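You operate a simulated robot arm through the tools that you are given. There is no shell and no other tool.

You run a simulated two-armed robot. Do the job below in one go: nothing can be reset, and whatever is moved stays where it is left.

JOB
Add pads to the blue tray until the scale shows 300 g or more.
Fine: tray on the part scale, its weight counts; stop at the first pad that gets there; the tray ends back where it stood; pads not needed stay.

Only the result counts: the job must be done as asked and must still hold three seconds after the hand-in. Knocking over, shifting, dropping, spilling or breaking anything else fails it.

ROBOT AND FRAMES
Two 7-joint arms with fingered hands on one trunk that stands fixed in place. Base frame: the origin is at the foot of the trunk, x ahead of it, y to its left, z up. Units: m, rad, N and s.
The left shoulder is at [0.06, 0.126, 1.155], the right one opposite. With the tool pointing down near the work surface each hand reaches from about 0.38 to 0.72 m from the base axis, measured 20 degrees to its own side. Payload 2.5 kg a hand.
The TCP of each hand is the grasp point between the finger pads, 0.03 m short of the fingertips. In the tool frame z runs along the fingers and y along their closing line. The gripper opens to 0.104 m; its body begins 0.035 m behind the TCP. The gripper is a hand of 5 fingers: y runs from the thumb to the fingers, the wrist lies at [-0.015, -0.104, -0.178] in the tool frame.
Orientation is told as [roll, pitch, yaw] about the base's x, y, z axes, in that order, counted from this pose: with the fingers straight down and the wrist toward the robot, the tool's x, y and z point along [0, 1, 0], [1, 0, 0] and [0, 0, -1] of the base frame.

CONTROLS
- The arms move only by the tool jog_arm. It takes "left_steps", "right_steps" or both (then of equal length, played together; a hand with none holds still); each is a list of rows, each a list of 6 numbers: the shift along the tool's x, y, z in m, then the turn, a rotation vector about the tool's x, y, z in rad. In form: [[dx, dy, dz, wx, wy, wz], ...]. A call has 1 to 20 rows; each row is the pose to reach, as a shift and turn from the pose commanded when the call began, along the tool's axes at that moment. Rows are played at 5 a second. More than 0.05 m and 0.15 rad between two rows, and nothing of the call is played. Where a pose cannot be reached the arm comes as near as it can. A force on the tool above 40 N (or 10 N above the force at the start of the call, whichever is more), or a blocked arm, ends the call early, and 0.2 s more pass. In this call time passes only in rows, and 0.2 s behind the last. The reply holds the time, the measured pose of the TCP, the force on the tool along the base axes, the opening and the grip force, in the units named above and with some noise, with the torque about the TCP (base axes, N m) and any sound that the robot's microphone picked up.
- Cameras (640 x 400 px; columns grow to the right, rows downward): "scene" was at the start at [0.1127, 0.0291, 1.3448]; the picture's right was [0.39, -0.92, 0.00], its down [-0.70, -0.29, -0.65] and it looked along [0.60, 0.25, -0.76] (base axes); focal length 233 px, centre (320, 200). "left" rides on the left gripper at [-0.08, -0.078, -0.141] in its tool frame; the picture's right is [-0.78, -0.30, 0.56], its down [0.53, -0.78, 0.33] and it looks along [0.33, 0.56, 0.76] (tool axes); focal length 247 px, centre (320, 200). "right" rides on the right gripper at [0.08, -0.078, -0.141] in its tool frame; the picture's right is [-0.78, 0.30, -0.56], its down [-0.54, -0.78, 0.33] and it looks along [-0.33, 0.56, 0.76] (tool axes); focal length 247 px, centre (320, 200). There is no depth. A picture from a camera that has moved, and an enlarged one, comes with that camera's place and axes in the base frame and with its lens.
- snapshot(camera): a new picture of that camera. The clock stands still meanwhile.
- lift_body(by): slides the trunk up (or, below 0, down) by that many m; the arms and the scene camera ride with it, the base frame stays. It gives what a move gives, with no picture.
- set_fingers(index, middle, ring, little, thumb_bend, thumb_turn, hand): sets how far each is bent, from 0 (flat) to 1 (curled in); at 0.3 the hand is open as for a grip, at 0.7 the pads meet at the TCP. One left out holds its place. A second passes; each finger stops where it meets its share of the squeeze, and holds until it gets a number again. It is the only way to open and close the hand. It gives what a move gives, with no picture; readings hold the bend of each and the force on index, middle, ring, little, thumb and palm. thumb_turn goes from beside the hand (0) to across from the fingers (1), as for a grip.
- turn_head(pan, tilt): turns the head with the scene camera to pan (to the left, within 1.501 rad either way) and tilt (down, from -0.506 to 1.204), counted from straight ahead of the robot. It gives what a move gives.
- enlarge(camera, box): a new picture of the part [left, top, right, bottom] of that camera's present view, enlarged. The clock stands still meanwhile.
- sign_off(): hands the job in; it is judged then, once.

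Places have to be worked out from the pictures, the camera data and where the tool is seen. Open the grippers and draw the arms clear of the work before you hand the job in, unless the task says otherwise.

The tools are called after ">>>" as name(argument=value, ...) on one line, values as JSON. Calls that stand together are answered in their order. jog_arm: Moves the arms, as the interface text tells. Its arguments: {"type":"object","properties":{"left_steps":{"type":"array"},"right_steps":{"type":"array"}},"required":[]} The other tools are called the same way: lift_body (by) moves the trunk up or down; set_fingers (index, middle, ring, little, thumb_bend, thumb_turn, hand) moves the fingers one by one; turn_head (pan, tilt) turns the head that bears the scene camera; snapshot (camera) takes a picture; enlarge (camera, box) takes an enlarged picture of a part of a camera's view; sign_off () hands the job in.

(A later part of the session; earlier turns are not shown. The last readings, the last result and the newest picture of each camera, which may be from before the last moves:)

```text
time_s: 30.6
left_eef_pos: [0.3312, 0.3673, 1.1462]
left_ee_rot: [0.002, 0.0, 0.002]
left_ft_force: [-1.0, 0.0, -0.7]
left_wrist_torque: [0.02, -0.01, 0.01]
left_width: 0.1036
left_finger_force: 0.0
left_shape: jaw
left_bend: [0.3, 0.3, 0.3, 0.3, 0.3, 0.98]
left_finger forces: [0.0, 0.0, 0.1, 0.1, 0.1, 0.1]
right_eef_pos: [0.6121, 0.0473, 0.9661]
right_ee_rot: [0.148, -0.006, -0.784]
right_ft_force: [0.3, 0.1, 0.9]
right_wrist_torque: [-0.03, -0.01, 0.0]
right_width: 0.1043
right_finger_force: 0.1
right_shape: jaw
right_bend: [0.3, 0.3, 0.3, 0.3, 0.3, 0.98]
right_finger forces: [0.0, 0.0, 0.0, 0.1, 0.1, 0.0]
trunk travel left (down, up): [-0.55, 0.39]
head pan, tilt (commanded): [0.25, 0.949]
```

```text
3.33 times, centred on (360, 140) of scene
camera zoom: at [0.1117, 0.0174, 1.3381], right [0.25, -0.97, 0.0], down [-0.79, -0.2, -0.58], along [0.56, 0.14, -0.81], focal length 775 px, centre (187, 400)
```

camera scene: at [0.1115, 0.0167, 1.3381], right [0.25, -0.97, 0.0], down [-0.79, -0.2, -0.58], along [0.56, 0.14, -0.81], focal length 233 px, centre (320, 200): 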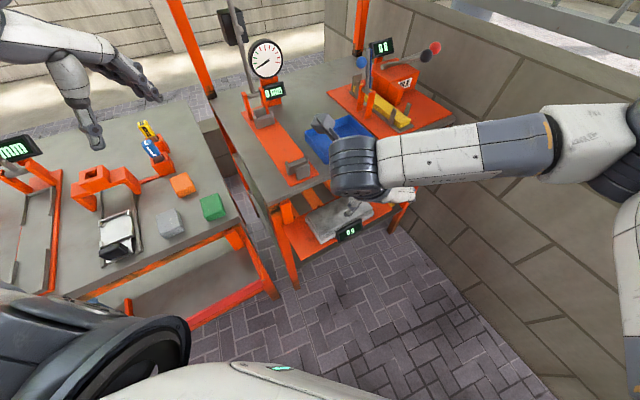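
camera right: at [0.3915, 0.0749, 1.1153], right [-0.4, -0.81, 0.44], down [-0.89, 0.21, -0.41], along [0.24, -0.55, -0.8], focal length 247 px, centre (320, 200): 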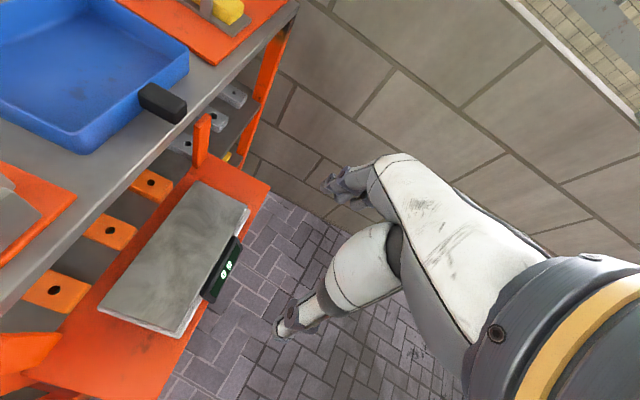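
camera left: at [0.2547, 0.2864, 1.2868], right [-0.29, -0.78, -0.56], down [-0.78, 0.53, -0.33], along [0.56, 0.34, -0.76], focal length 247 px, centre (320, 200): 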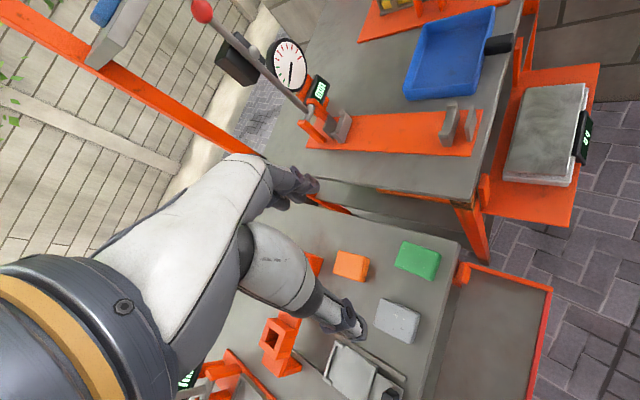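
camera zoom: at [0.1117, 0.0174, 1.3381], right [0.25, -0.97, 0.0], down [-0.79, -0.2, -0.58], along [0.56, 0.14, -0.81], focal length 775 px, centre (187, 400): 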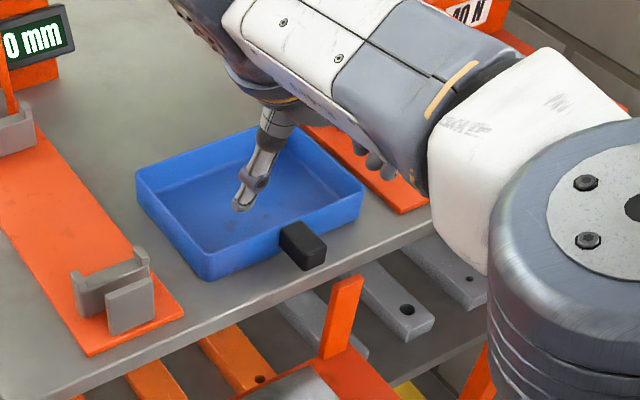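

Triangulating puts the handle's top centre at about (0.614, 0.046, 0.885). I'll descend toward TCP (0.611, 0.043, 0.905) in small steps, then look again before closing.

>>> jog_arm(right_steps=[[-0.0032, 0.0005, 0.015, 0, 0, 0], [-0.0063, 0.001, 0.03, 0, 0, 0], [-0.0094, 0.0014, 0.045, 0, 0, 0], [-0.0127, 0.0018, 0.06, 0, 0, 0]])

>>> snapshot(camera="right")

>>> enlarge(camera="scene", box=[280, 80, 440, 200])

```text
time_s: 31.6
left_eef_pos: [0.3314, 0.3682, 1.1469]
left_ee_rot: [0.001, 0.0, 0.001]
left_ft_force: [-0.4, 0.7, 0.4]
left_wrist_torque: [0.0, 0.01, -0.01]
left_width: 0.1037
left_finger_force: 0.1
left_shape: jaw
left_bend: [0.3, 0.3, 0.3, 0.3, 0.3, 0.98]
left_finger forces: [0.1, 0.0, 0.1, 0.0, 0.1, 0.0]
right_eef_pos: [0.6111, 0.0438, 0.9047]
right_ee_rot: [0.151, -0.006, -0.788]
right_ft_force: [0.1, 0.3, 0.2]
right_wrist_torque: [0.0, 0.0, -0.01]
right_width: 0.1039
right_finger_force: 0.1
right_shape: jaw
right_bend: [0.3, 0.3, 0.3, 0.3, 0.3, 0.98]
right_finger forces: [0.0, 0.1, 0.0, 0.0, 0.0, 0.1]
trunk travel left (down, up): [-0.55, 0.39]
head pan, tilt (commanded): [0.25, 0.949]
```

```text
taken
camera right: at [0.5971, 0.1374, 1.0549], right [-0.4, -0.81, 0.44], down [-0.89, 0.21, -0.41], along [0.24, -0.55, -0.8], focal length 247 px, centre (320, 200)
```

right: 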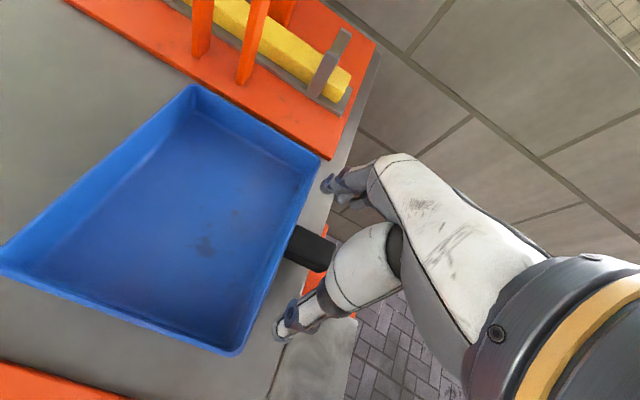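

```text
3.33 times, centred on (360, 140) of scene
camera zoom: at [0.1117, 0.0168, 1.3381], right [0.25, -0.97, 0.0], down [-0.79, -0.2, -0.58], along [0.56, 0.14, -0.81], focal length 775 px, centre (187, 400)
```

zoom: 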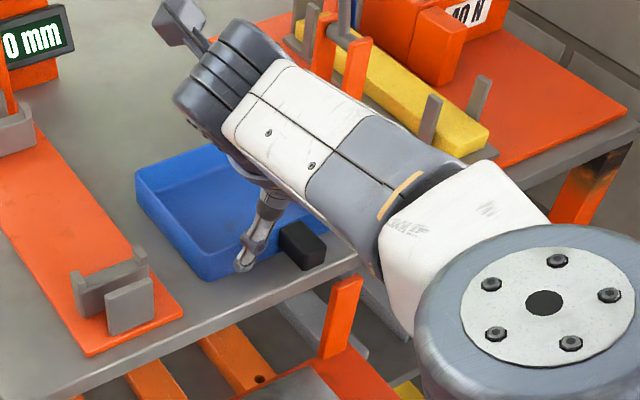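

The handle lies centred between thumb and fingers in the right-hand view. I'll lower another 1.4 cm (fingertips about 1 cm above the bench) and check for contact.

>>> jog_arm(right_steps=[[-0.0011, 0, 0.007, 0, 0, 0], [-0.0021, 0, 0.0139, 0, 0, 0]])

>>> enlarge(camera="right", box=[220, 140, 420, 360])

```text
time_s: 32.2
left_eef_pos: [0.3322, 0.3664, 1.1462]
left_ee_rot: [0.001, -0.001, 0.002]
left_ft_force: [-0.6, -0.3, 0.6]
left_wrist_torque: [0.0, 0.03, 0.01]
left_width: 0.1035
left_finger_force: 0.0
left_shape: jaw
left_bend: [0.3, 0.3, 0.3, 0.3, 0.3, 0.98]
left_finger forces: [0.0, 0.0, 0.1, 0.0, 0.1, 0.0]
right_eef_pos: [0.6111, 0.0415, 0.8905]
right_ee_rot: [0.151, -0.006, -0.787]
right_ft_force: [-0.3, 0.6, 0.1]
right_wrist_torque: [0.01, 0.02, -0.01]
right_width: 0.1042
right_finger_force: 0.0
right_shape: jaw
right_bend: [0.3, 0.3, 0.3, 0.3, 0.3, 0.98]
right_finger forces: [0.1, 0.0, 0.0, 0.0, 0.0, 0.0]
trunk travel left (down, up): [-0.55, 0.39]
head pan, tilt (commanded): [0.25, 0.949]
```

```text
1.82 times, centred on (320, 250) of right
camera zoom: at [0.5961, 0.1364, 1.0415], right [-0.4, -0.81, 0.44], down [-0.89, 0.21, -0.41], along [0.24, -0.55, -0.8], focal length 449 px, centre (320, 109)
```

zoom: 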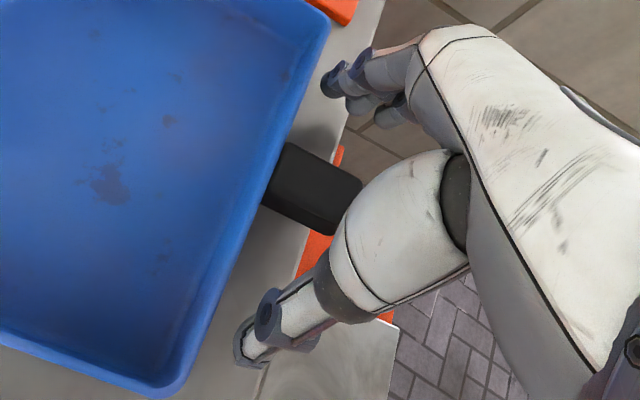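

The grip looks well placed; I'll shift 3 mm toward the tray so the middle finger also lies on the handle, then close index, middle and thumb partway to watch for centring.

>>> jog_arm(right_steps=[[0.003, 0, 0.0003, 0, 0, 0]])

>>> set_fingers(hand="right", index=0.54, middle=0.54, thumb_bend=0.54)

>>> enlarge(camera="right", box=[220, 140, 420, 360])

>>> enlarge(camera="scene", box=[300, 110, 420, 190])

```text
time_s: 32.6
left_eef_pos: [0.3309, 0.3677, 1.1465]
left_ee_rot: [0.002, 0.0, 0.002]
left_ft_force: [-0.3, -0.2, 0.0]
left_wrist_torque: [0.0, -0.01, -0.01]
left_width: 0.1037
left_finger_force: 0.0
left_shape: jaw
left_bend: [0.3, 0.3, 0.3, 0.3, 0.3, 0.98]
left_finger forces: [0.0, 0.0, 0.1, 0.1, 0.0, 0.0]
right_eef_pos: [0.6109, 0.0423, 0.8912]
right_ee_rot: [0.152, -0.007, -0.785]
right_ft_force: [0.5, 0.6, -0.2]
right_wrist_torque: [-0.02, 0.02, 0.03]
right_width: 0.1041
right_finger_force: 0.0
right_shape: jaw
right_bend: [0.3, 0.3, 0.3, 0.3, 0.3, 0.98]
right_finger forces: [0.0, 0.0, 0.1, 0.1, 0.1, 0.0]
right hand out of reach, approached as far as the arm can: row 1
trunk travel left (down, up): [-0.55, 0.39]
head pan, tilt (commanded): [0.25, 0.949]
```

```text
time_s: 33.6
left_eef_pos: [0.3316, 0.3666, 1.1462]
left_ee_rot: [0.0, 0.0, 0.002]
left_ft_force: [0.0, -0.2, 0.6]
left_wrist_torque: [0.01, -0.02, 0.02]
left_width: 0.1034
left_finger_force: 0.0
left_shape: jaw
left_bend: [0.3, 0.3, 0.3, 0.3, 0.3, 0.98]
left_finger forces: [0.0, 0.0, 0.1, 0.0, 0.0, 0.0]
right_eef_pos: [0.6099, 0.0417, 0.8906]
right_ee_rot: [0.15, -0.008, -0.788]
right_ft_force: [0.5, 0.9, 0.1]
right_wrist_torque: [0.04, -0.03, -0.03]
right_width: 0.0422
right_finger_force: 0.0
right_shape: fingers
right_bend: [0.54, 0.54, 0.3, 0.3, 0.54, 0.98]
right_finger forces: [0.1, 0.1, 0.1, 0.1, 0.0, 0.0]
trunk travel left (down, up): [-0.55, 0.39]
head pan, tilt (commanded): [0.25, 0.949]
```

```text
1.82 times, centred on (320, 250) of right
camera zoom: at [0.596, 0.1365, 1.0418], right [-0.4, -0.81, 0.43], down [-0.89, 0.21, -0.41], along [0.24, -0.55, -0.8], focal length 449 px, centre (320, 109)
```

zoom: 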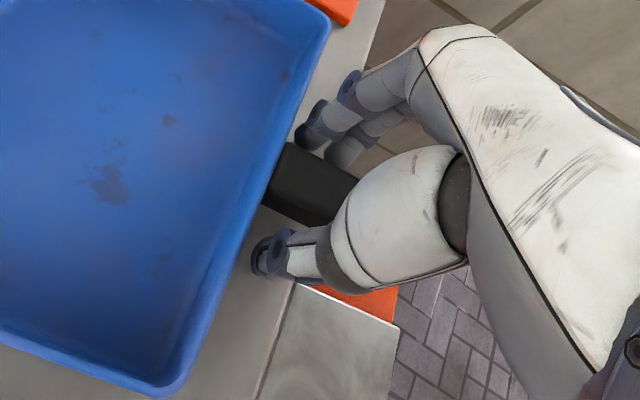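

```text
5.00 times, centred on (360, 150) of scene
camera zoom: at [0.1117, 0.0168, 1.3381], right [0.25, -0.97, 0.0], down [-0.79, -0.2, -0.58], along [0.56, 0.14, -0.81], focal length 1163 px, centre (120, 450)
```

zoom: 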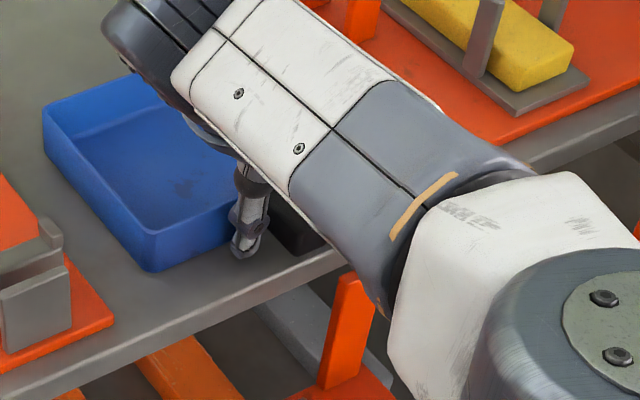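

The fingers and thumb straddle the handle with nothing touched yet. Closing fully onto it.

>>> set_fingers(hand="right", index=0.62, middle=0.62, thumb_bend=0.62)

>>> enlarge(camera="right", box=[220, 140, 420, 360])

```text
time_s: 34.6
left_eef_pos: [0.3306, 0.3667, 1.1463]
left_ee_rot: [0.003, -0.001, 0.004]
left_ft_force: [-0.4, -0.2, 0.1]
left_wrist_torque: [0.01, -0.02, 0.02]
left_width: 0.1037
left_finger_force: 0.0
left_shape: jaw
left_bend: [0.3, 0.3, 0.3, 0.3, 0.3, 0.98]
left_finger forces: [0.1, 0.0, 0.0, 0.0, 0.1, 0.0]
right_eef_pos: [0.6105, 0.0422, 0.8914]
right_ee_rot: [0.151, -0.007, -0.786]
right_ft_force: [0.5, 0.5, 0.2]
right_wrist_torque: [-0.01, 0.0, 0.01]
right_width: 0.0228
right_finger_force: 0.9
right_shape: fingers
right_bend: [0.61, 0.61, 0.3, 0.3, 0.61, 0.98]
right_finger forces: [0.3, 0.4, 0.1, 0.1, 0.4, 0.1]
trunk travel left (down, up): [-0.55, 0.39]
head pan, tilt (commanded): [0.25, 0.949]
```

```text
1.82 times, centred on (320, 250) of right
camera zoom: at [0.5961, 0.1365, 1.0418], right [-0.4, -0.81, 0.43], down [-0.89, 0.21, -0.41], along [0.24, -0.55, -0.8], focal length 449 px, centre (320, 109)
```

zoom: 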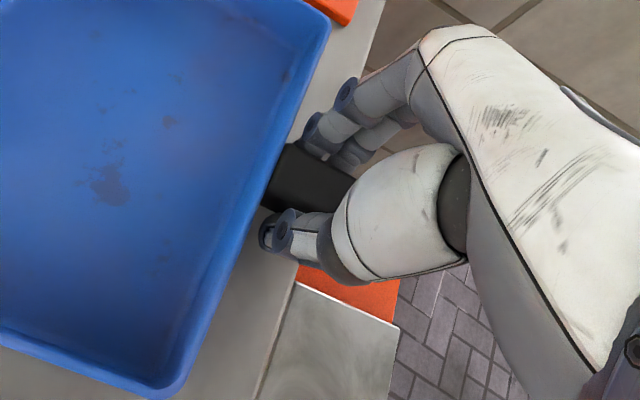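

All three contact the handle evenly (0.3–0.4 N, width 22.8 mm) without shifting the tray. Squeezing fully now.

>>> set_fingers(hand="right", index=0.9, middle=0.9, thumb_bend=0.9)

>>> enlarge(camera="right", box=[220, 140, 420, 360])

```text
time_s: 35.6
left_eef_pos: [0.3315, 0.3672, 1.1461]
left_ee_rot: [0.002, -0.001, 0.003]
left_ft_force: [-1.3, 0.8, -0.2]
left_wrist_torque: [-0.03, 0.01, 0.0]
left_width: 0.1037
left_finger_force: 0.0
left_shape: jaw
left_bend: [0.3, 0.3, 0.3, 0.3, 0.3, 0.98]
left_finger forces: [0.0, 0.0, 0.0, 0.0, 0.0, 0.0]
right_eef_pos: [0.6114, 0.042, 0.8909]
right_ee_rot: [0.15, -0.007, -0.785]
right_ft_force: [-2.0, 1.2, -0.9]
right_wrist_torque: [-0.01, -0.03, 0.17]
right_width: 0.0176
right_finger_force: 26.0
right_shape: fingers
right_bend: [0.71, 0.65, 0.3, 0.3, 0.66, 0.94]
right_finger forces: [14.2, 11.1, 0.1, 0.0, 26.7, 0.1]
trunk travel left (down, up): [-0.55, 0.39]
head pan, tilt (commanded): [0.25, 0.949]
```

```text
1.82 times, centred on (320, 250) of right
camera zoom: at [0.5958, 0.1368, 1.0418], right [-0.4, -0.81, 0.43], down [-0.89, 0.21, -0.41], along [0.24, -0.55, -0.8], focal length 449 px, centre (320, 109)
```

zoom: 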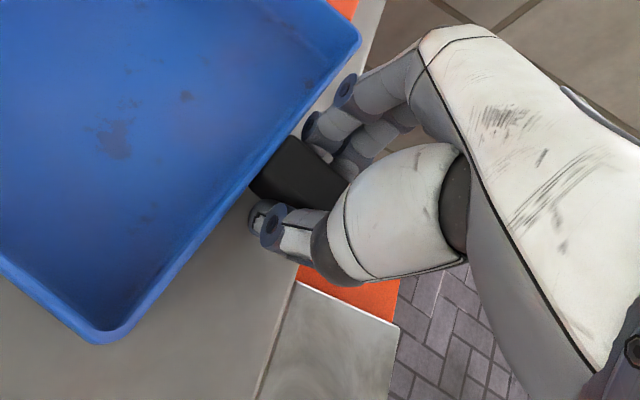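

The squeeze is firm (26 N) but the tray yawed somewhat as the index pushed harder than the middle finger. Let me see how much it rotated.

>>> enlarge(camera="scene", box=[280, 80, 440, 200])

>>> snapshot(camera="right")

```text
3.33 times, centred on (360, 140) of scene
camera zoom: at [0.1116, 0.0169, 1.3381], right [0.25, -0.97, 0.0], down [-0.79, -0.2, -0.58], along [0.56, 0.14, -0.81], focal length 775 px, centre (187, 400)
```

zoom: 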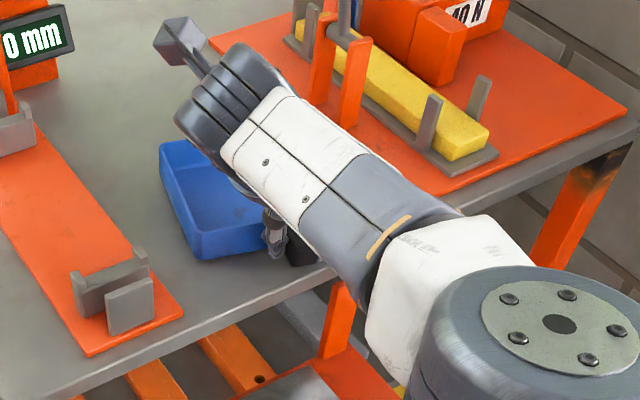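

```text
taken
camera right: at [0.5958, 0.1368, 1.0418], right [-0.4, -0.81, 0.43], down [-0.89, 0.21, -0.41], along [0.24, -0.55, -0.8], focal length 247 px, centre (320, 200)
```

right: 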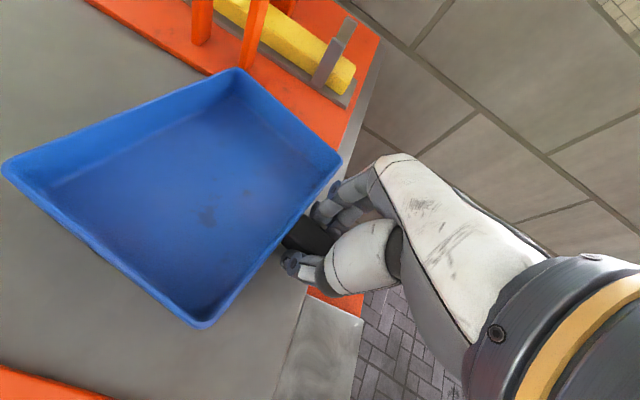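

The tray yawed about −0.31 rad in the grip and is still flat on the bench; its back corner is close to the orange plate but clear. I can undo that by yawing the hand about the handle once lifted. First a small 1.5 cm lift to see if the grip holds the tray level.

>>> jog_arm(right_steps=[[0.0004, 0, -0.003, 0, 0, 0], [0.0011, 0, -0.0074, 0, 0, 0], [0.0022, 0, -0.0148, 0, 0, 0]])

>>> snapshot(camera="right")

>>> enlarge(camera="scene", box=[280, 80, 440, 200])

```text
time_s: 36.4
left_eef_pos: [0.3315, 0.3672, 1.1461]
left_ee_rot: [0.001, -0.002, 0.003]
left_ft_force: [-0.1, -0.5, -0.3]
left_wrist_torque: [0.0, 0.01, 0.04]
left_width: 0.1037
left_finger_force: 0.1
left_shape: jaw
left_bend: [0.3, 0.3, 0.3, 0.3, 0.3, 0.98]
left_finger forces: [0.0, 0.1, 0.0, 0.2, 0.0, 0.0]
right_eef_pos: [0.6108, 0.0417, 0.9051]
right_ee_rot: [0.15, -0.006, -0.788]
right_ft_force: [-0.3, 1.5, -1.8]
right_wrist_torque: [-0.05, 0.07, 0.15]
right_width: 0.0181
right_finger_force: 26.0
right_shape: fingers
right_bend: [0.71, 0.65, 0.3, 0.3, 0.66, 0.94]
right_finger forces: [13.7, 11.7, 0.0, 0.0, 26.2, 0.0]
trunk travel left (down, up): [-0.55, 0.39]
head pan, tilt (commanded): [0.25, 0.949]
```

```text
taken
camera right: at [0.5963, 0.137, 1.0566], right [-0.4, -0.81, 0.44], down [-0.89, 0.21, -0.41], along [0.24, -0.55, -0.8], focal length 247 px, centre (320, 200)
```

right: 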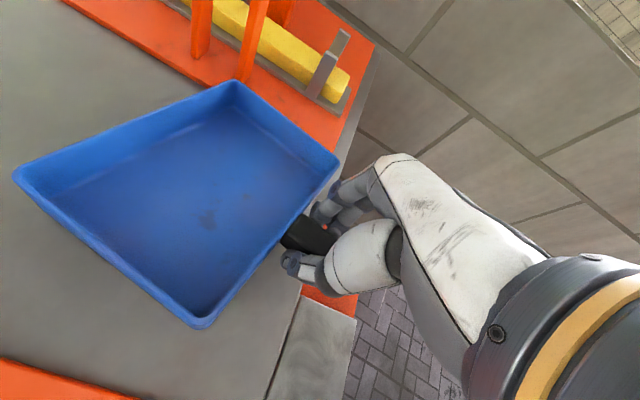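

```text
3.33 times, centred on (360, 140) of scene
camera zoom: at [0.1118, 0.0169, 1.338], right [0.25, -0.97, 0.0], down [-0.79, -0.2, -0.58], along [0.56, 0.14, -0.81], focal length 775 px, centre (187, 400)
```

zoom: 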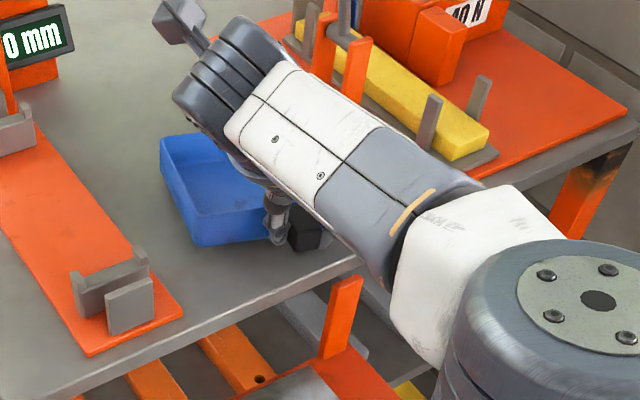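

The lift shows ~1.8 N and the back edge may have sagged a little. I'll raise another 2 cm to see whether the tray is fully held or still resting on its back edge.

>>> jog_arm(right_steps=[[0.001, 0, -0.0066, 0, 0, 0], [0.002, 0, -0.0132, 0, 0, 0], [0.003, 0, -0.0198, 0, 0, 0]])

>>> snapshot(camera="right")

>>> enlarge(camera="scene", box=[280, 80, 440, 200])

```text
time_s: 37.2
left_eef_pos: [0.3308, 0.3672, 1.1465]
left_ee_rot: [0.001, 0.0, 0.003]
left_ft_force: [0.5, -0.9, -0.2]
left_wrist_torque: [0.01, -0.02, 0.0]
left_width: 0.104
left_finger_force: 0.0
left_shape: jaw
left_bend: [0.3, 0.3, 0.3, 0.3, 0.3, 0.98]
left_finger forces: [0.1, 0.1, 0.0, 0.1, 0.0, 0.1]
right_eef_pos: [0.6118, 0.0416, 0.9262]
right_ee_rot: [0.15, -0.005, -0.788]
right_ft_force: [-0.3, 1.3, -2.4]
right_wrist_torque: [-0.03, 0.18, 0.18]
right_width: 0.018
right_finger_force: 26.1
right_shape: fingers
right_bend: [0.71, 0.65, 0.3, 0.3, 0.66, 0.94]
right_finger forces: [13.5, 12.1, 0.0, 0.1, 26.7, 0.0]
trunk travel left (down, up): [-0.55, 0.39]
head pan, tilt (commanded): [0.25, 0.949]
```

```text
taken
camera right: at [0.5966, 0.1371, 1.0767], right [-0.39, -0.81, 0.44], down [-0.89, 0.21, -0.41], along [0.24, -0.55, -0.8], focal length 247 px, centre (320, 200)
```

right: 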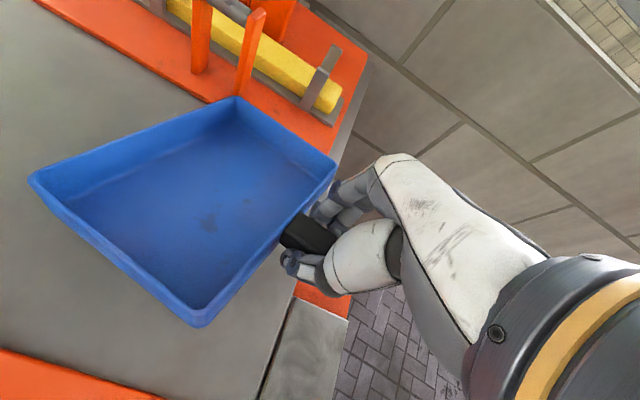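

```text
3.33 times, centred on (360, 140) of scene
camera zoom: at [0.1118, 0.0169, 1.338], right [0.25, -0.97, 0.0], down [-0.79, -0.2, -0.58], along [0.56, 0.14, -0.81], focal length 775 px, centre (187, 400)
```

zoom: 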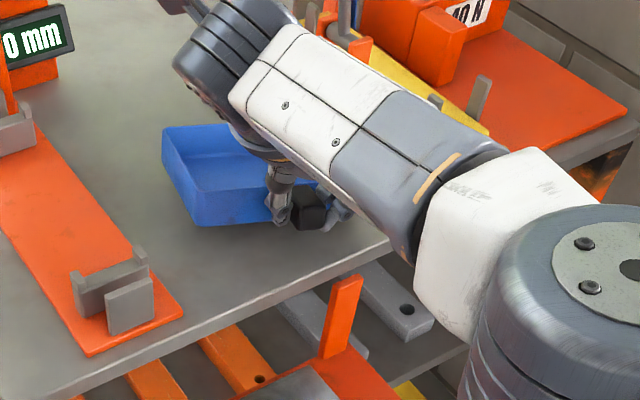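

The back edge seems off the bench with the tray sagging ~10°. I'll hold still for a second to see whether it's static or creeping.

>>> jog_arm(right_steps=[[0, 0, 0, 0, 0, 0], [0, 0, 0, 0, 0, 0], [0, 0, 0, 0, 0, 0], [0, 0, 0, 0, 0, 0]])

>>> snapshot(camera="right")

>>> enlarge(camera="scene", box=[280, 80, 440, 200])

```text
time_s: 38.2
left_eef_pos: [0.332, 0.366, 1.147]
left_ee_rot: [0.003, 0.001, 0.001]
left_ft_force: [0.6, 0.4, -0.4]
left_wrist_torque: [-0.01, -0.01, -0.01]
left_width: 0.1039
left_finger_force: 0.0
left_shape: jaw
left_bend: [0.3, 0.3, 0.3, 0.3, 0.3, 0.98]
left_finger forces: [0.0, 0.0, 0.0, 0.0, 0.0, 0.0]
right_eef_pos: [0.6109, 0.0421, 0.9259]
right_ee_rot: [0.149, -0.005, -0.788]
right_ft_force: [-1.5, 1.1, -2.2]
right_wrist_torque: [-0.04, 0.22, 0.15]
right_width: 0.0178
right_finger_force: 26.7
right_shape: fingers
right_bend: [0.71, 0.65, 0.3, 0.3, 0.66, 0.94]
right_finger forces: [13.3, 12.3, 0.0, 0.0, 27.0, 0.0]
trunk travel left (down, up): [-0.55, 0.39]
head pan, tilt (commanded): [0.25, 0.949]
```

```text
taken
camera right: at [0.5967, 0.1369, 1.0768], right [-0.4, -0.81, 0.44], down [-0.89, 0.21, -0.41], along [0.24, -0.55, -0.8], focal length 247 px, centre (320, 200)
```

right: 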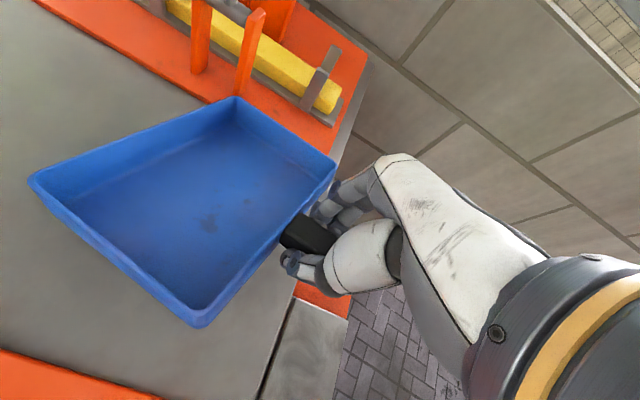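

```text
3.33 times, centred on (360, 140) of scene
camera zoom: at [0.1117, 0.0169, 1.3381], right [0.25, -0.97, 0.0], down [-0.79, -0.2, -0.58], along [0.56, 0.14, -0.81], focal length 775 px, centre (187, 400)
```

zoom: 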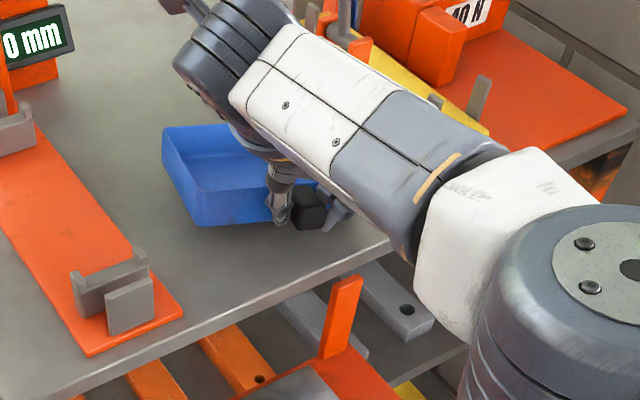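

It's static. One more 1.5 cm lift will show whether the tray moves rigidly with the hand now.

>>> jog_arm(right_steps=[[0.0011, 0, -0.0074, 0, 0, 0], [0.0022, 0, -0.0148, 0, 0, 0]])

>>> snapshot(camera="right")

>>> enlarge(camera="scene", box=[280, 80, 440, 200])

```text
time_s: 38.8
left_eef_pos: [0.3319, 0.3666, 1.1468]
left_ee_rot: [0.003, 0.001, 0.001]
left_ft_force: [0.5, -0.7, 0.3]
left_wrist_torque: [-0.01, 0.0, 0.0]
left_width: 0.1038
left_finger_force: 0.0
left_shape: jaw
left_bend: [0.3, 0.3, 0.3, 0.3, 0.3, 0.98]
left_finger forces: [0.0, 0.0, 0.1, 0.0, 0.0, 0.1]
right_eef_pos: [0.612, 0.0423, 0.9408]
right_ee_rot: [0.15, -0.007, -0.79]
right_ft_force: [-0.7, 0.9, -3.0]
right_wrist_torque: [-0.05, 0.1, -0.01]
right_width: 0.0181
right_finger_force: 25.8
right_shape: fingers
right_bend: [0.57, 0.72, 0.3, 0.3, 0.7, 0.91]
right_finger forces: [18.7, 7.4, 0.0, 0.0, 25.9, 0.0]
trunk travel left (down, up): [-0.55, 0.39]
head pan, tilt (commanded): [0.25, 0.949]
```

```text
taken
camera right: at [0.597, 0.1366, 1.0918], right [-0.4, -0.81, 0.44], down [-0.89, 0.21, -0.41], along [0.24, -0.55, -0.8], focal length 247 px, centre (320, 200)
```

right: 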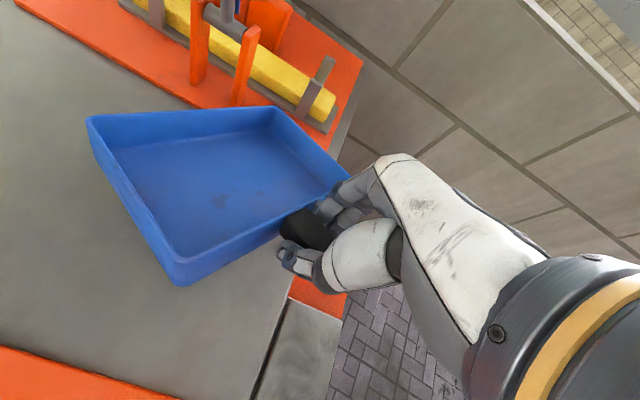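

```text
3.33 times, centred on (360, 140) of scene
camera zoom: at [0.1119, 0.0167, 1.338], right [0.25, -0.97, 0.0], down [-0.79, -0.2, -0.58], along [0.56, 0.14, -0.81], focal length 775 px, centre (187, 400)
```

zoom: 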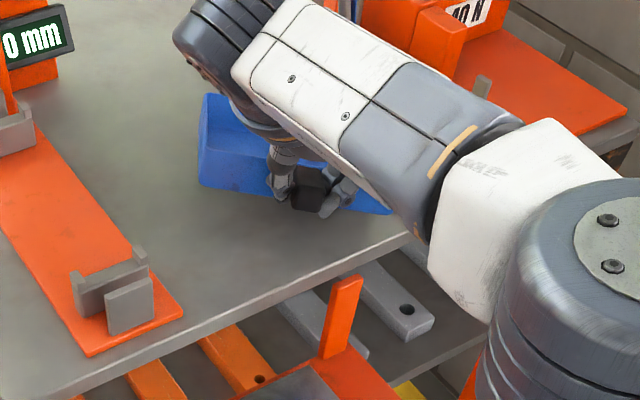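

The two-finger grip slipped and the tray is turning further, so this grip isn't sound. I'll yaw the hand back +0.6 rad about the handle to swing the tray away from the clamp rig to its original heading, then set it down.

>>> jog_arm(right_steps=[[0, 0, 0, 0.0112, 0.0005, -0.0742], [0, 0, 0, 0.0224, 0.001, -0.1483], [0, 0, 0, 0.0336, 0.0016, -0.2225], [0, 0, 0, 0.0448, 0.0021, -0.2967], [0, 0, 0, 0.056, 0.0026, -0.3708], [0, 0, 0, 0.0672, 0.0032, -0.445], [0, 0, 0, 0.0784, 0.0037, -0.5191], [0, 0, 0, 0.0896, 0.0042, -0.5933]])

>>> snapshot(camera="right")

>>> enlarge(camera="scene", box=[280, 80, 440, 200])

```text
time_s: 40.6
left_eef_pos: [0.3326, 0.3679, 1.1452]
left_ee_rot: [0.002, 0.0, 0.002]
left_ft_force: [0.0, 0.2, -0.2]
left_wrist_torque: [0.01, 0.02, 0.07]
left_width: 0.1036
left_finger_force: 0.0
left_shape: jaw
left_bend: [0.3, 0.3, 0.3, 0.3, 0.3, 0.98]
left_finger forces: [0.1, 0.1, 0.1, 0.0, 0.0, 0.1]
right_eef_pos: [0.6104, 0.0421, 0.9403]
right_ee_rot: [0.15, -0.009, -0.185]
right_ft_force: [0.5, 0.3, -2.2]
right_wrist_torque: [-0.14, 0.1, -0.01]
right_width: 0.0179
right_finger_force: 26.7
right_shape: fingers
right_bend: [0.57, 0.72, 0.3, 0.3, 0.7, 0.91]
right_finger forces: [18.3, 8.0, 0.0, 0.0, 26.0, 0.0]
trunk travel left (down, up): [-0.55, 0.39]
head pan, tilt (commanded): [0.25, 0.949]
```

```text
taken
camera right: at [0.5447, 0.112, 1.0913], right [0.13, -0.89, 0.44], down [-0.85, -0.33, -0.41], along [0.51, -0.32, -0.8], focal length 247 px, centre (320, 200)
```

right: 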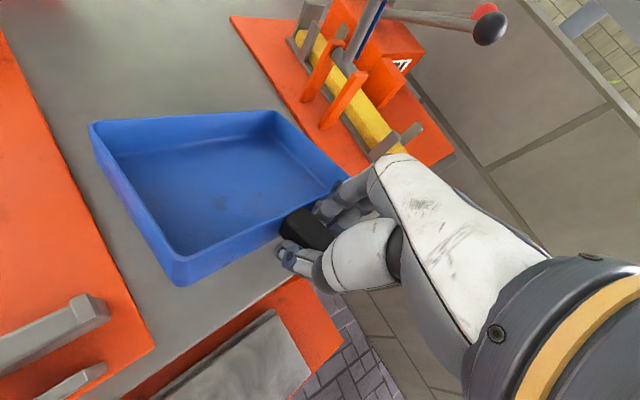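

```text
3.33 times, centred on (360, 140) of scene
camera zoom: at [0.1119, 0.0168, 1.338], right [0.25, -0.97, 0.0], down [-0.79, -0.2, -0.58], along [0.56, 0.14, -0.81], focal length 775 px, centre (187, 400)
```

zoom: 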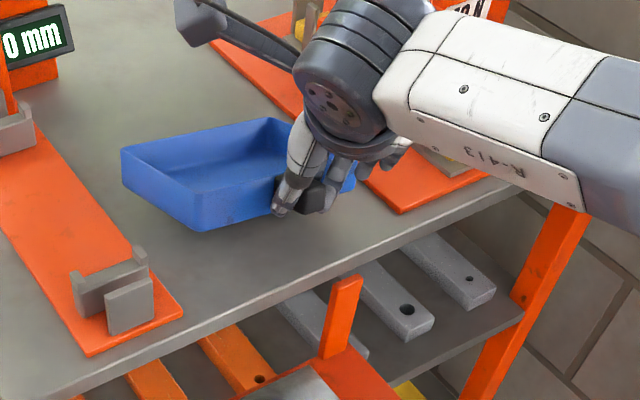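

The tray now moves rigidly with the hand and is back near its original heading, hanging ~4 cm over the bench. Let me look closely at its tilt before deciding the next move.

>>> enlarge(camera="scene", box=[300, 95, 390, 155])

>>> enlarge(camera="right", box=[70, 90, 390, 300])

>>> snapshot(camera="left")

```text
6.67 times, centred on (345, 125) of scene
camera zoom: at [0.1119, 0.0168, 1.338], right [0.25, -0.97, 0.0], down [-0.79, -0.2, -0.58], along [0.56, 0.14, -0.81], focal length 1550 px, centre (153, 700)
```

zoom: 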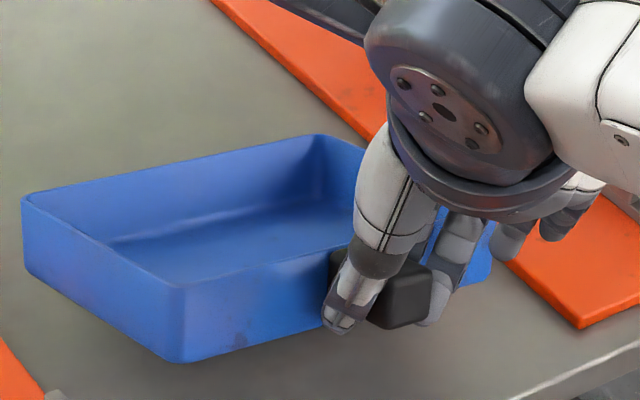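

```text
1.90 times, centred on (230, 195) of right
camera zoom: at [0.5447, 0.112, 1.0913], right [0.13, -0.89, 0.44], down [-0.85, -0.33, -0.41], along [0.51, -0.32, -0.8], focal length 470 px, centre (491, 210)
```

zoom: 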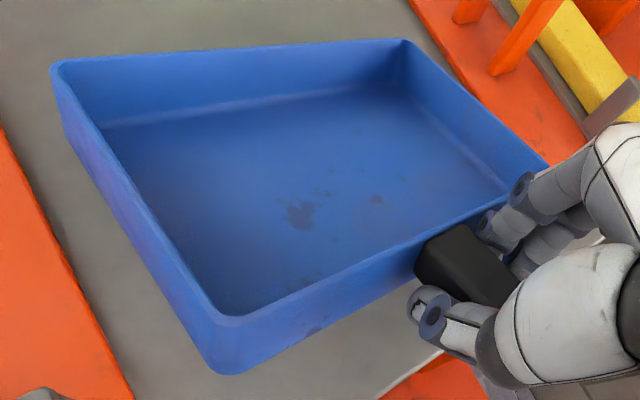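

```text
taken
camera left: at [0.2549, 0.2864, 1.2868], right [-0.29, -0.78, -0.56], down [-0.78, 0.53, -0.33], along [0.56, 0.34, -0.76], focal length 247 px, centre (320, 200)
```

left: 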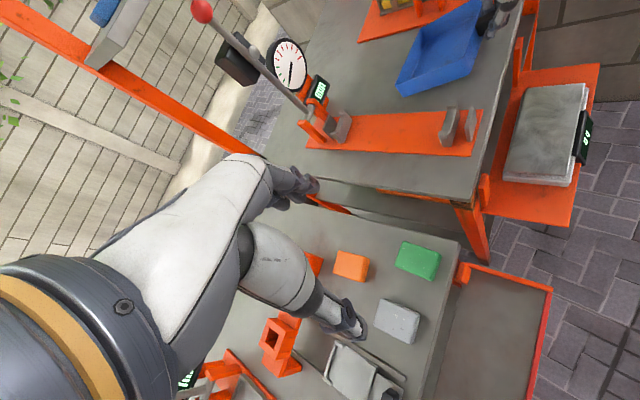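

The tray hangs tilted (back/right low), so I'll set it back down on the bench here, slowly, and regrip it better.

>>> jog_arm(right_steps=[[-0.0012, 0, 0.0079, 0, 0, 0], [-0.0024, 0, 0.0158, 0, 0, 0], [-0.0036, -0.0002, 0.0238, 0, 0, 0], [-0.0048, -0.0002, 0.0317, 0, 0, 0], [-0.006, -0.0003, 0.0396, 0, 0, 0], [-0.0069, -0.0004, 0.0455, 0, 0, 0]])

>>> enlarge(camera="scene", box=[280, 80, 440, 200])

>>> snapshot(camera="right")

```text
time_s: 42.0
left_eef_pos: [0.331, 0.367, 1.1452]
left_ee_rot: [0.001, -0.001, 0.002]
left_ft_force: [0.0, 0.0, -0.4]
left_wrist_torque: [0.02, 0.04, 0.0]
left_width: 0.1037
left_finger_force: 0.1
left_shape: jaw
left_bend: [0.3, 0.3, 0.3, 0.3, 0.3, 0.98]
left_finger forces: [0.0, 0.0, 0.0, 0.0, 0.1, 0.0]
right_eef_pos: [0.6121, 0.0416, 0.8952]
right_ee_rot: [0.15, -0.008, -0.189]
right_ft_force: [0.1, -0.1, 1.4]
right_wrist_torque: [-0.02, -0.38, -0.06]
right_width: 0.0178
right_finger_force: 26.8
right_shape: fingers
right_bend: [0.57, 0.72, 0.3, 0.3, 0.69, 0.91]
right_finger forces: [22.5, 6.2, 0.0, 0.0, 25.1, 0.1]
trunk travel left (down, up): [-0.55, 0.39]
head pan, tilt (commanded): [0.25, 0.949]
```

```text
3.33 times, centred on (360, 140) of scene
camera zoom: at [0.1114, 0.0167, 1.3381], right [0.25, -0.97, 0.0], down [-0.79, -0.2, -0.58], along [0.56, 0.14, -0.81], focal length 775 px, centre (187, 400)
```

zoom: 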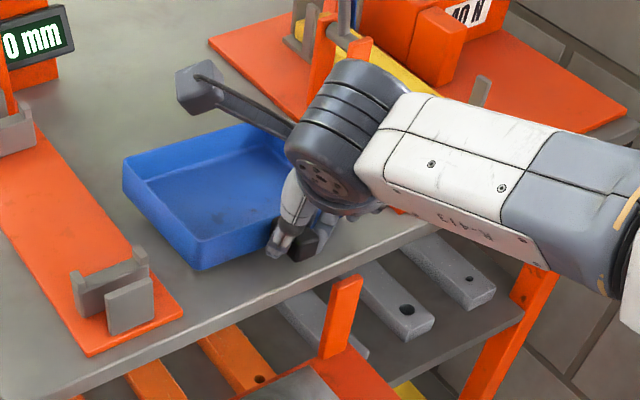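

```text
taken
camera right: at [0.5449, 0.112, 1.0455], right [0.13, -0.89, 0.44], down [-0.85, -0.33, -0.41], along [0.51, -0.32, -0.8], focal length 247 px, centre (320, 200)
```

right: 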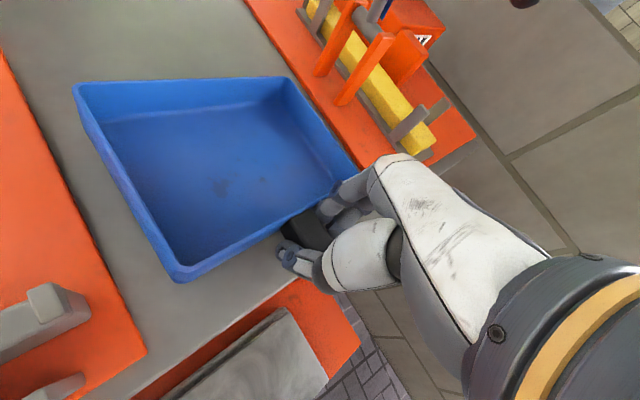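

The tray is nearly flat on the bench now. I'll lower 3 mm more and open the fingers.

>>> jog_arm(right_steps=[[-0.0004, 0, 0.003, 0, 0, 0]])

>>> set_fingers(hand="right", index=0.45, middle=0.45, thumb_bend=0.45)

>>> snapshot(camera="right")

>>> enlarge(camera="scene", box=[280, 80, 440, 200])

```text
time_s: 42.4
left_eef_pos: [0.3314, 0.3683, 1.1468]
left_ee_rot: [0.001, -0.001, 0.002]
left_ft_force: [0.9, 0.3, 0.4]
left_wrist_torque: [0.0, 0.02, -0.03]
left_width: 0.1037
left_finger_force: 0.0
left_shape: jaw
left_bend: [0.3, 0.3, 0.3, 0.3, 0.3, 0.98]
left_finger forces: [0.0, 0.0, 0.0, 0.1, 0.0, 0.0]
right_eef_pos: [0.6108, 0.0426, 0.8918]
right_ee_rot: [0.149, -0.009, -0.189]
right_ft_force: [1.2, -1.0, 2.0]
right_wrist_torque: [-0.03, -0.47, -0.1]
right_width: 0.018
right_finger_force: 27.5
right_shape: fingers
right_bend: [0.57, 0.72, 0.3, 0.3, 0.69, 0.91]
right_finger forces: [23.8, 6.3, 0.0, 0.1, 25.2, 0.0]
trunk travel left (down, up): [-0.55, 0.39]
head pan, tilt (commanded): [0.25, 0.949]
```

```text
time_s: 43.4
left_eef_pos: [0.3304, 0.3659, 1.1472]
left_ee_rot: [0.002, 0.0, 0.001]
left_ft_force: [0.4, 0.0, 0.1]
left_wrist_torque: [0.0, -0.01, 0.01]
left_width: 0.1039
left_finger_force: 0.0
left_shape: jaw
left_bend: [0.3, 0.3, 0.3, 0.3, 0.3, 0.98]
left_finger forces: [0.1, 0.0, 0.0, 0.0, 0.1, 0.0]
right_eef_pos: [0.6096, 0.0427, 0.8913]
right_ee_rot: [0.149, -0.007, -0.188]
right_ft_force: [0.1, -0.6, 0.0]
right_wrist_torque: [0.0, 0.09, -0.03]
right_width: 0.0643
right_finger_force: 0.1
right_shape: fingers
right_bend: [0.46, 0.45, 0.3, 0.3, 0.45, 0.97]
right_finger forces: [0.6, 0.0, 0.0, 0.0, 0.0, 0.0]
trunk travel left (down, up): [-0.55, 0.39]
head pan, tilt (commanded): [0.25, 0.949]
```

```text
taken
camera right: at [0.5441, 0.1125, 1.0423], right [0.13, -0.89, 0.44], down [-0.85, -0.33, -0.41], along [0.51, -0.32, -0.8], focal length 247 px, centre (320, 200)
```

right: 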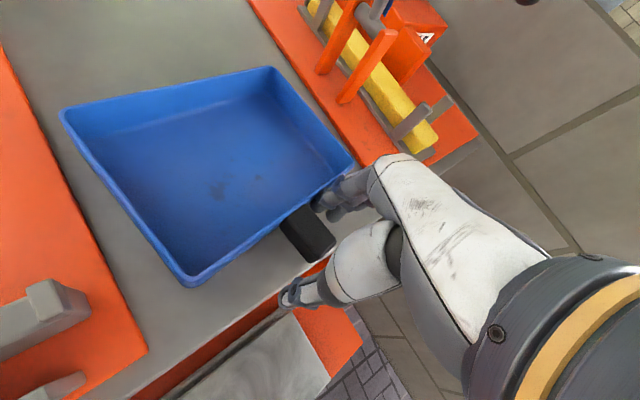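

```text
3.33 times, centred on (360, 140) of scene
camera zoom: at [0.1116, 0.0168, 1.3381], right [0.25, -0.97, 0.0], down [-0.79, -0.2, -0.58], along [0.56, 0.14, -0.81], focal length 775 px, centre (187, 400)
```

zoom: 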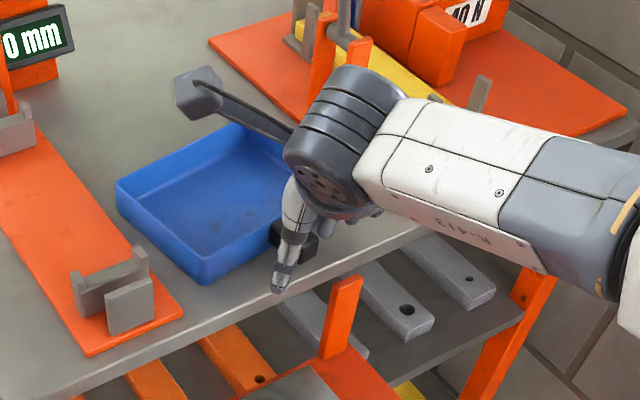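

The tray is flat on the bench again (slightly turned, ~+7°). A better grip is closing along the tray's depth with fingers inside the front wall and thumb on the handle tip; the left hand should reach that. I'll open and retreat the right hand first.

>>> set_fingers(hand="right", index=0.3, middle=0.3, thumb_bend=0.3)

>>> jog_arm(right_steps=[[0.003, 0, -0.02, 0, 0, 0], [0.006, 0, -0.04, 0, 0, 0], [0.009, 0, -0.06, 0, 0, 0], [0.012, 0, -0.079, 0, 0, 0], [-0.031, -0.023, -0.099, 0, 0, 0], [-0.074, -0.047, -0.119, 0, 0, 0], [-0.117, -0.07, -0.139, 0, 0, 0], [-0.16, -0.093, -0.159, 0, 0, 0], [-0.203, -0.117, -0.179, 0, 0, 0], [-0.2474, -0.1402, -0.1992, 0, 0, 0]])

>>> snapshot(camera="scene")

>>> snapshot(camera="right")

```text
time_s: 44.4
left_eef_pos: [0.3314, 0.3671, 1.146]
left_ee_rot: [0.002, 0.0, 0.001]
left_ft_force: [0.0, -0.4, 0.2]
left_wrist_torque: [0.01, 0.0, 0.01]
left_width: 0.1038
left_finger_force: 0.1
left_shape: jaw
left_bend: [0.3, 0.3, 0.3, 0.3, 0.3, 0.98]
left_finger forces: [0.1, 0.1, 0.1, 0.0, 0.0, 0.1]
right_eef_pos: [0.6108, 0.043, 0.8916]
right_ee_rot: [0.152, -0.005, -0.187]
right_ft_force: [-0.3, -1.1, -0.6]
right_wrist_torque: [-0.01, -0.03, -0.03]
right_width: 0.1022
right_finger_force: 0.4
right_shape: fingers
right_bend: [0.31, 0.3, 0.3, 0.3, 0.3, 0.97]
right_finger forces: [0.4, 0.0, 0.0, 0.0, 0.0, 0.1]
trunk travel left (down, up): [-0.55, 0.39]
head pan, tilt (commanded): [0.25, 0.949]
```

```text
refused: row 5 steps farther than a row can; nothing moved
```

```text
taken
camera scene: at [0.1116, 0.0168, 1.3381], right [0.25, -0.97, 0.0], down [-0.79, -0.2, -0.58], along [0.56, 0.14, -0.81], focal length 233 px, centre (320, 200)
```

scene: 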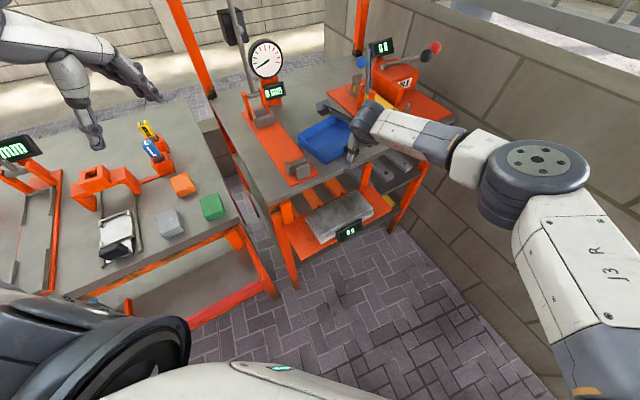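

```text
taken
camera right: at [0.5441, 0.1124, 1.0424], right [0.13, -0.89, 0.44], down [-0.85, -0.33, -0.41], along [0.51, -0.32, -0.8], focal length 247 px, centre (320, 200)
```

right: 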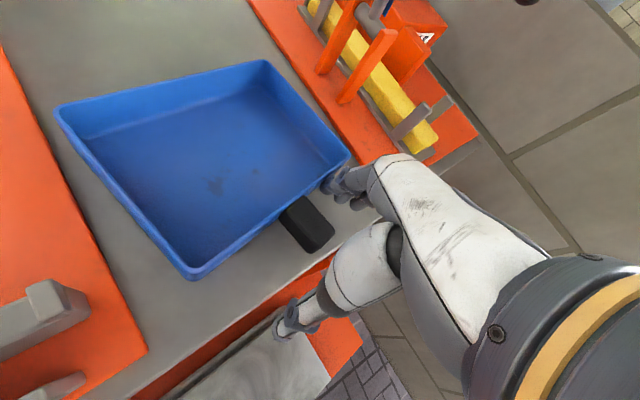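

The index is lightly touching the tray's front wall, so I'll back off 1 cm toward me first, then rise and retreat in smaller rows.

>>> jog_arm(right_steps=[[-0.0093, -0.0064, -0.0014, 0, 0, 0], [-0.0063, -0.0064, -0.0214, 0, 0, 0], [-0.0033, -0.0064, -0.0414, 0, 0, 0], [-0.0003, -0.0064, -0.0614, 0, 0, 0], [0.0027, -0.0064, -0.0804, 0, 0, 0], [-0.033, -0.0255, -0.0974, 0, 0, 0], [-0.0687, -0.0446, -0.1144, 0, 0, 0], [-0.1044, -0.0637, -0.1314, 0, 0, 0], [-0.1401, -0.0828, -0.1484, 0, 0, 0], [-0.1758, -0.1019, -0.1654, 0, 0, 0], [-0.2115, -0.121, -0.1824, 0, 0, 0], [-0.2474, -0.1402, -0.1992, 0, 0, 0]])

>>> snapshot(camera="scene")

>>> enlarge(camera="scene", box=[280, 80, 440, 200])

```text
time_s: 47.0
left_eef_pos: [0.3316, 0.3677, 1.1465]
left_ee_rot: [0.003, 0.0, 0.002]
left_ft_force: [-0.1, 0.0, -0.4]
left_wrist_torque: [-0.02, -0.04, -0.03]
left_width: 0.1038
left_finger_force: 0.1
left_shape: jaw
left_bend: [0.3, 0.3, 0.3, 0.3, 0.3, 0.98]
left_finger forces: [0.1, 0.0, 0.0, 0.0, 0.0, 0.0]
right_eef_pos: [0.418, -0.1989, 1.049]
right_ee_rot: [0.149, -0.007, -0.185]
right_ft_force: [-0.5, -0.3, 0.0]
right_wrist_torque: [-0.02, 0.0, 0.01]
right_width: 0.103
right_finger_force: 0.0
right_shape: fingers
right_bend: [0.3, 0.3, 0.3, 0.3, 0.3, 0.97]
right_finger forces: [0.0, 0.0, 0.0, 0.0, 0.0, 0.1]
trunk travel left (down, up): [-0.55, 0.39]
head pan, tilt (commanded): [0.25, 0.949]
```

```text
taken
camera scene: at [0.1113, 0.0166, 1.3381], right [0.25, -0.97, 0.0], down [-0.79, -0.2, -0.58], along [0.56, 0.14, -0.81], focal length 233 px, centre (320, 200)
```

scene: 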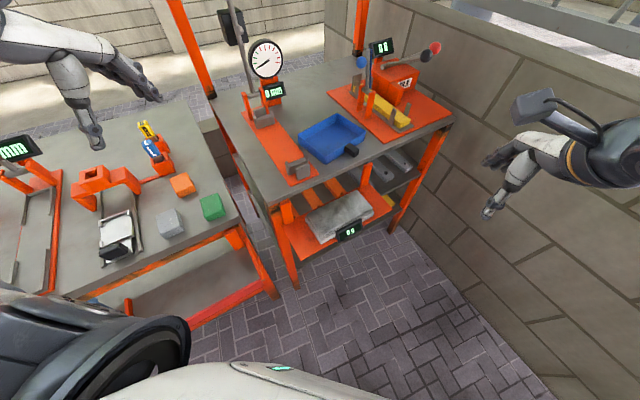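

```text
3.33 times, centred on (360, 140) of scene
camera zoom: at [0.1113, 0.0166, 1.3381], right [0.25, -0.97, 0.0], down [-0.79, -0.2, -0.58], along [0.56, 0.14, -0.81], focal length 775 px, centre (187, 400)
```

zoom: 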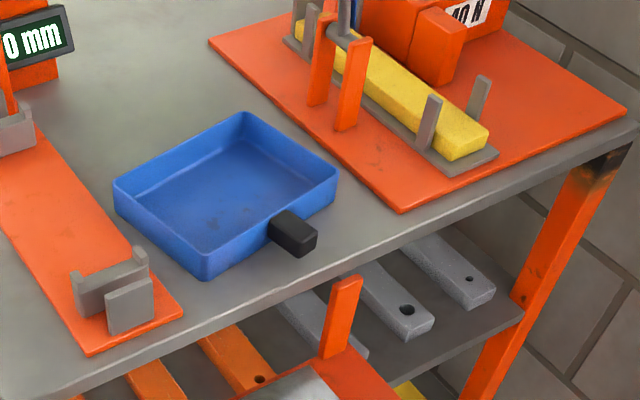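

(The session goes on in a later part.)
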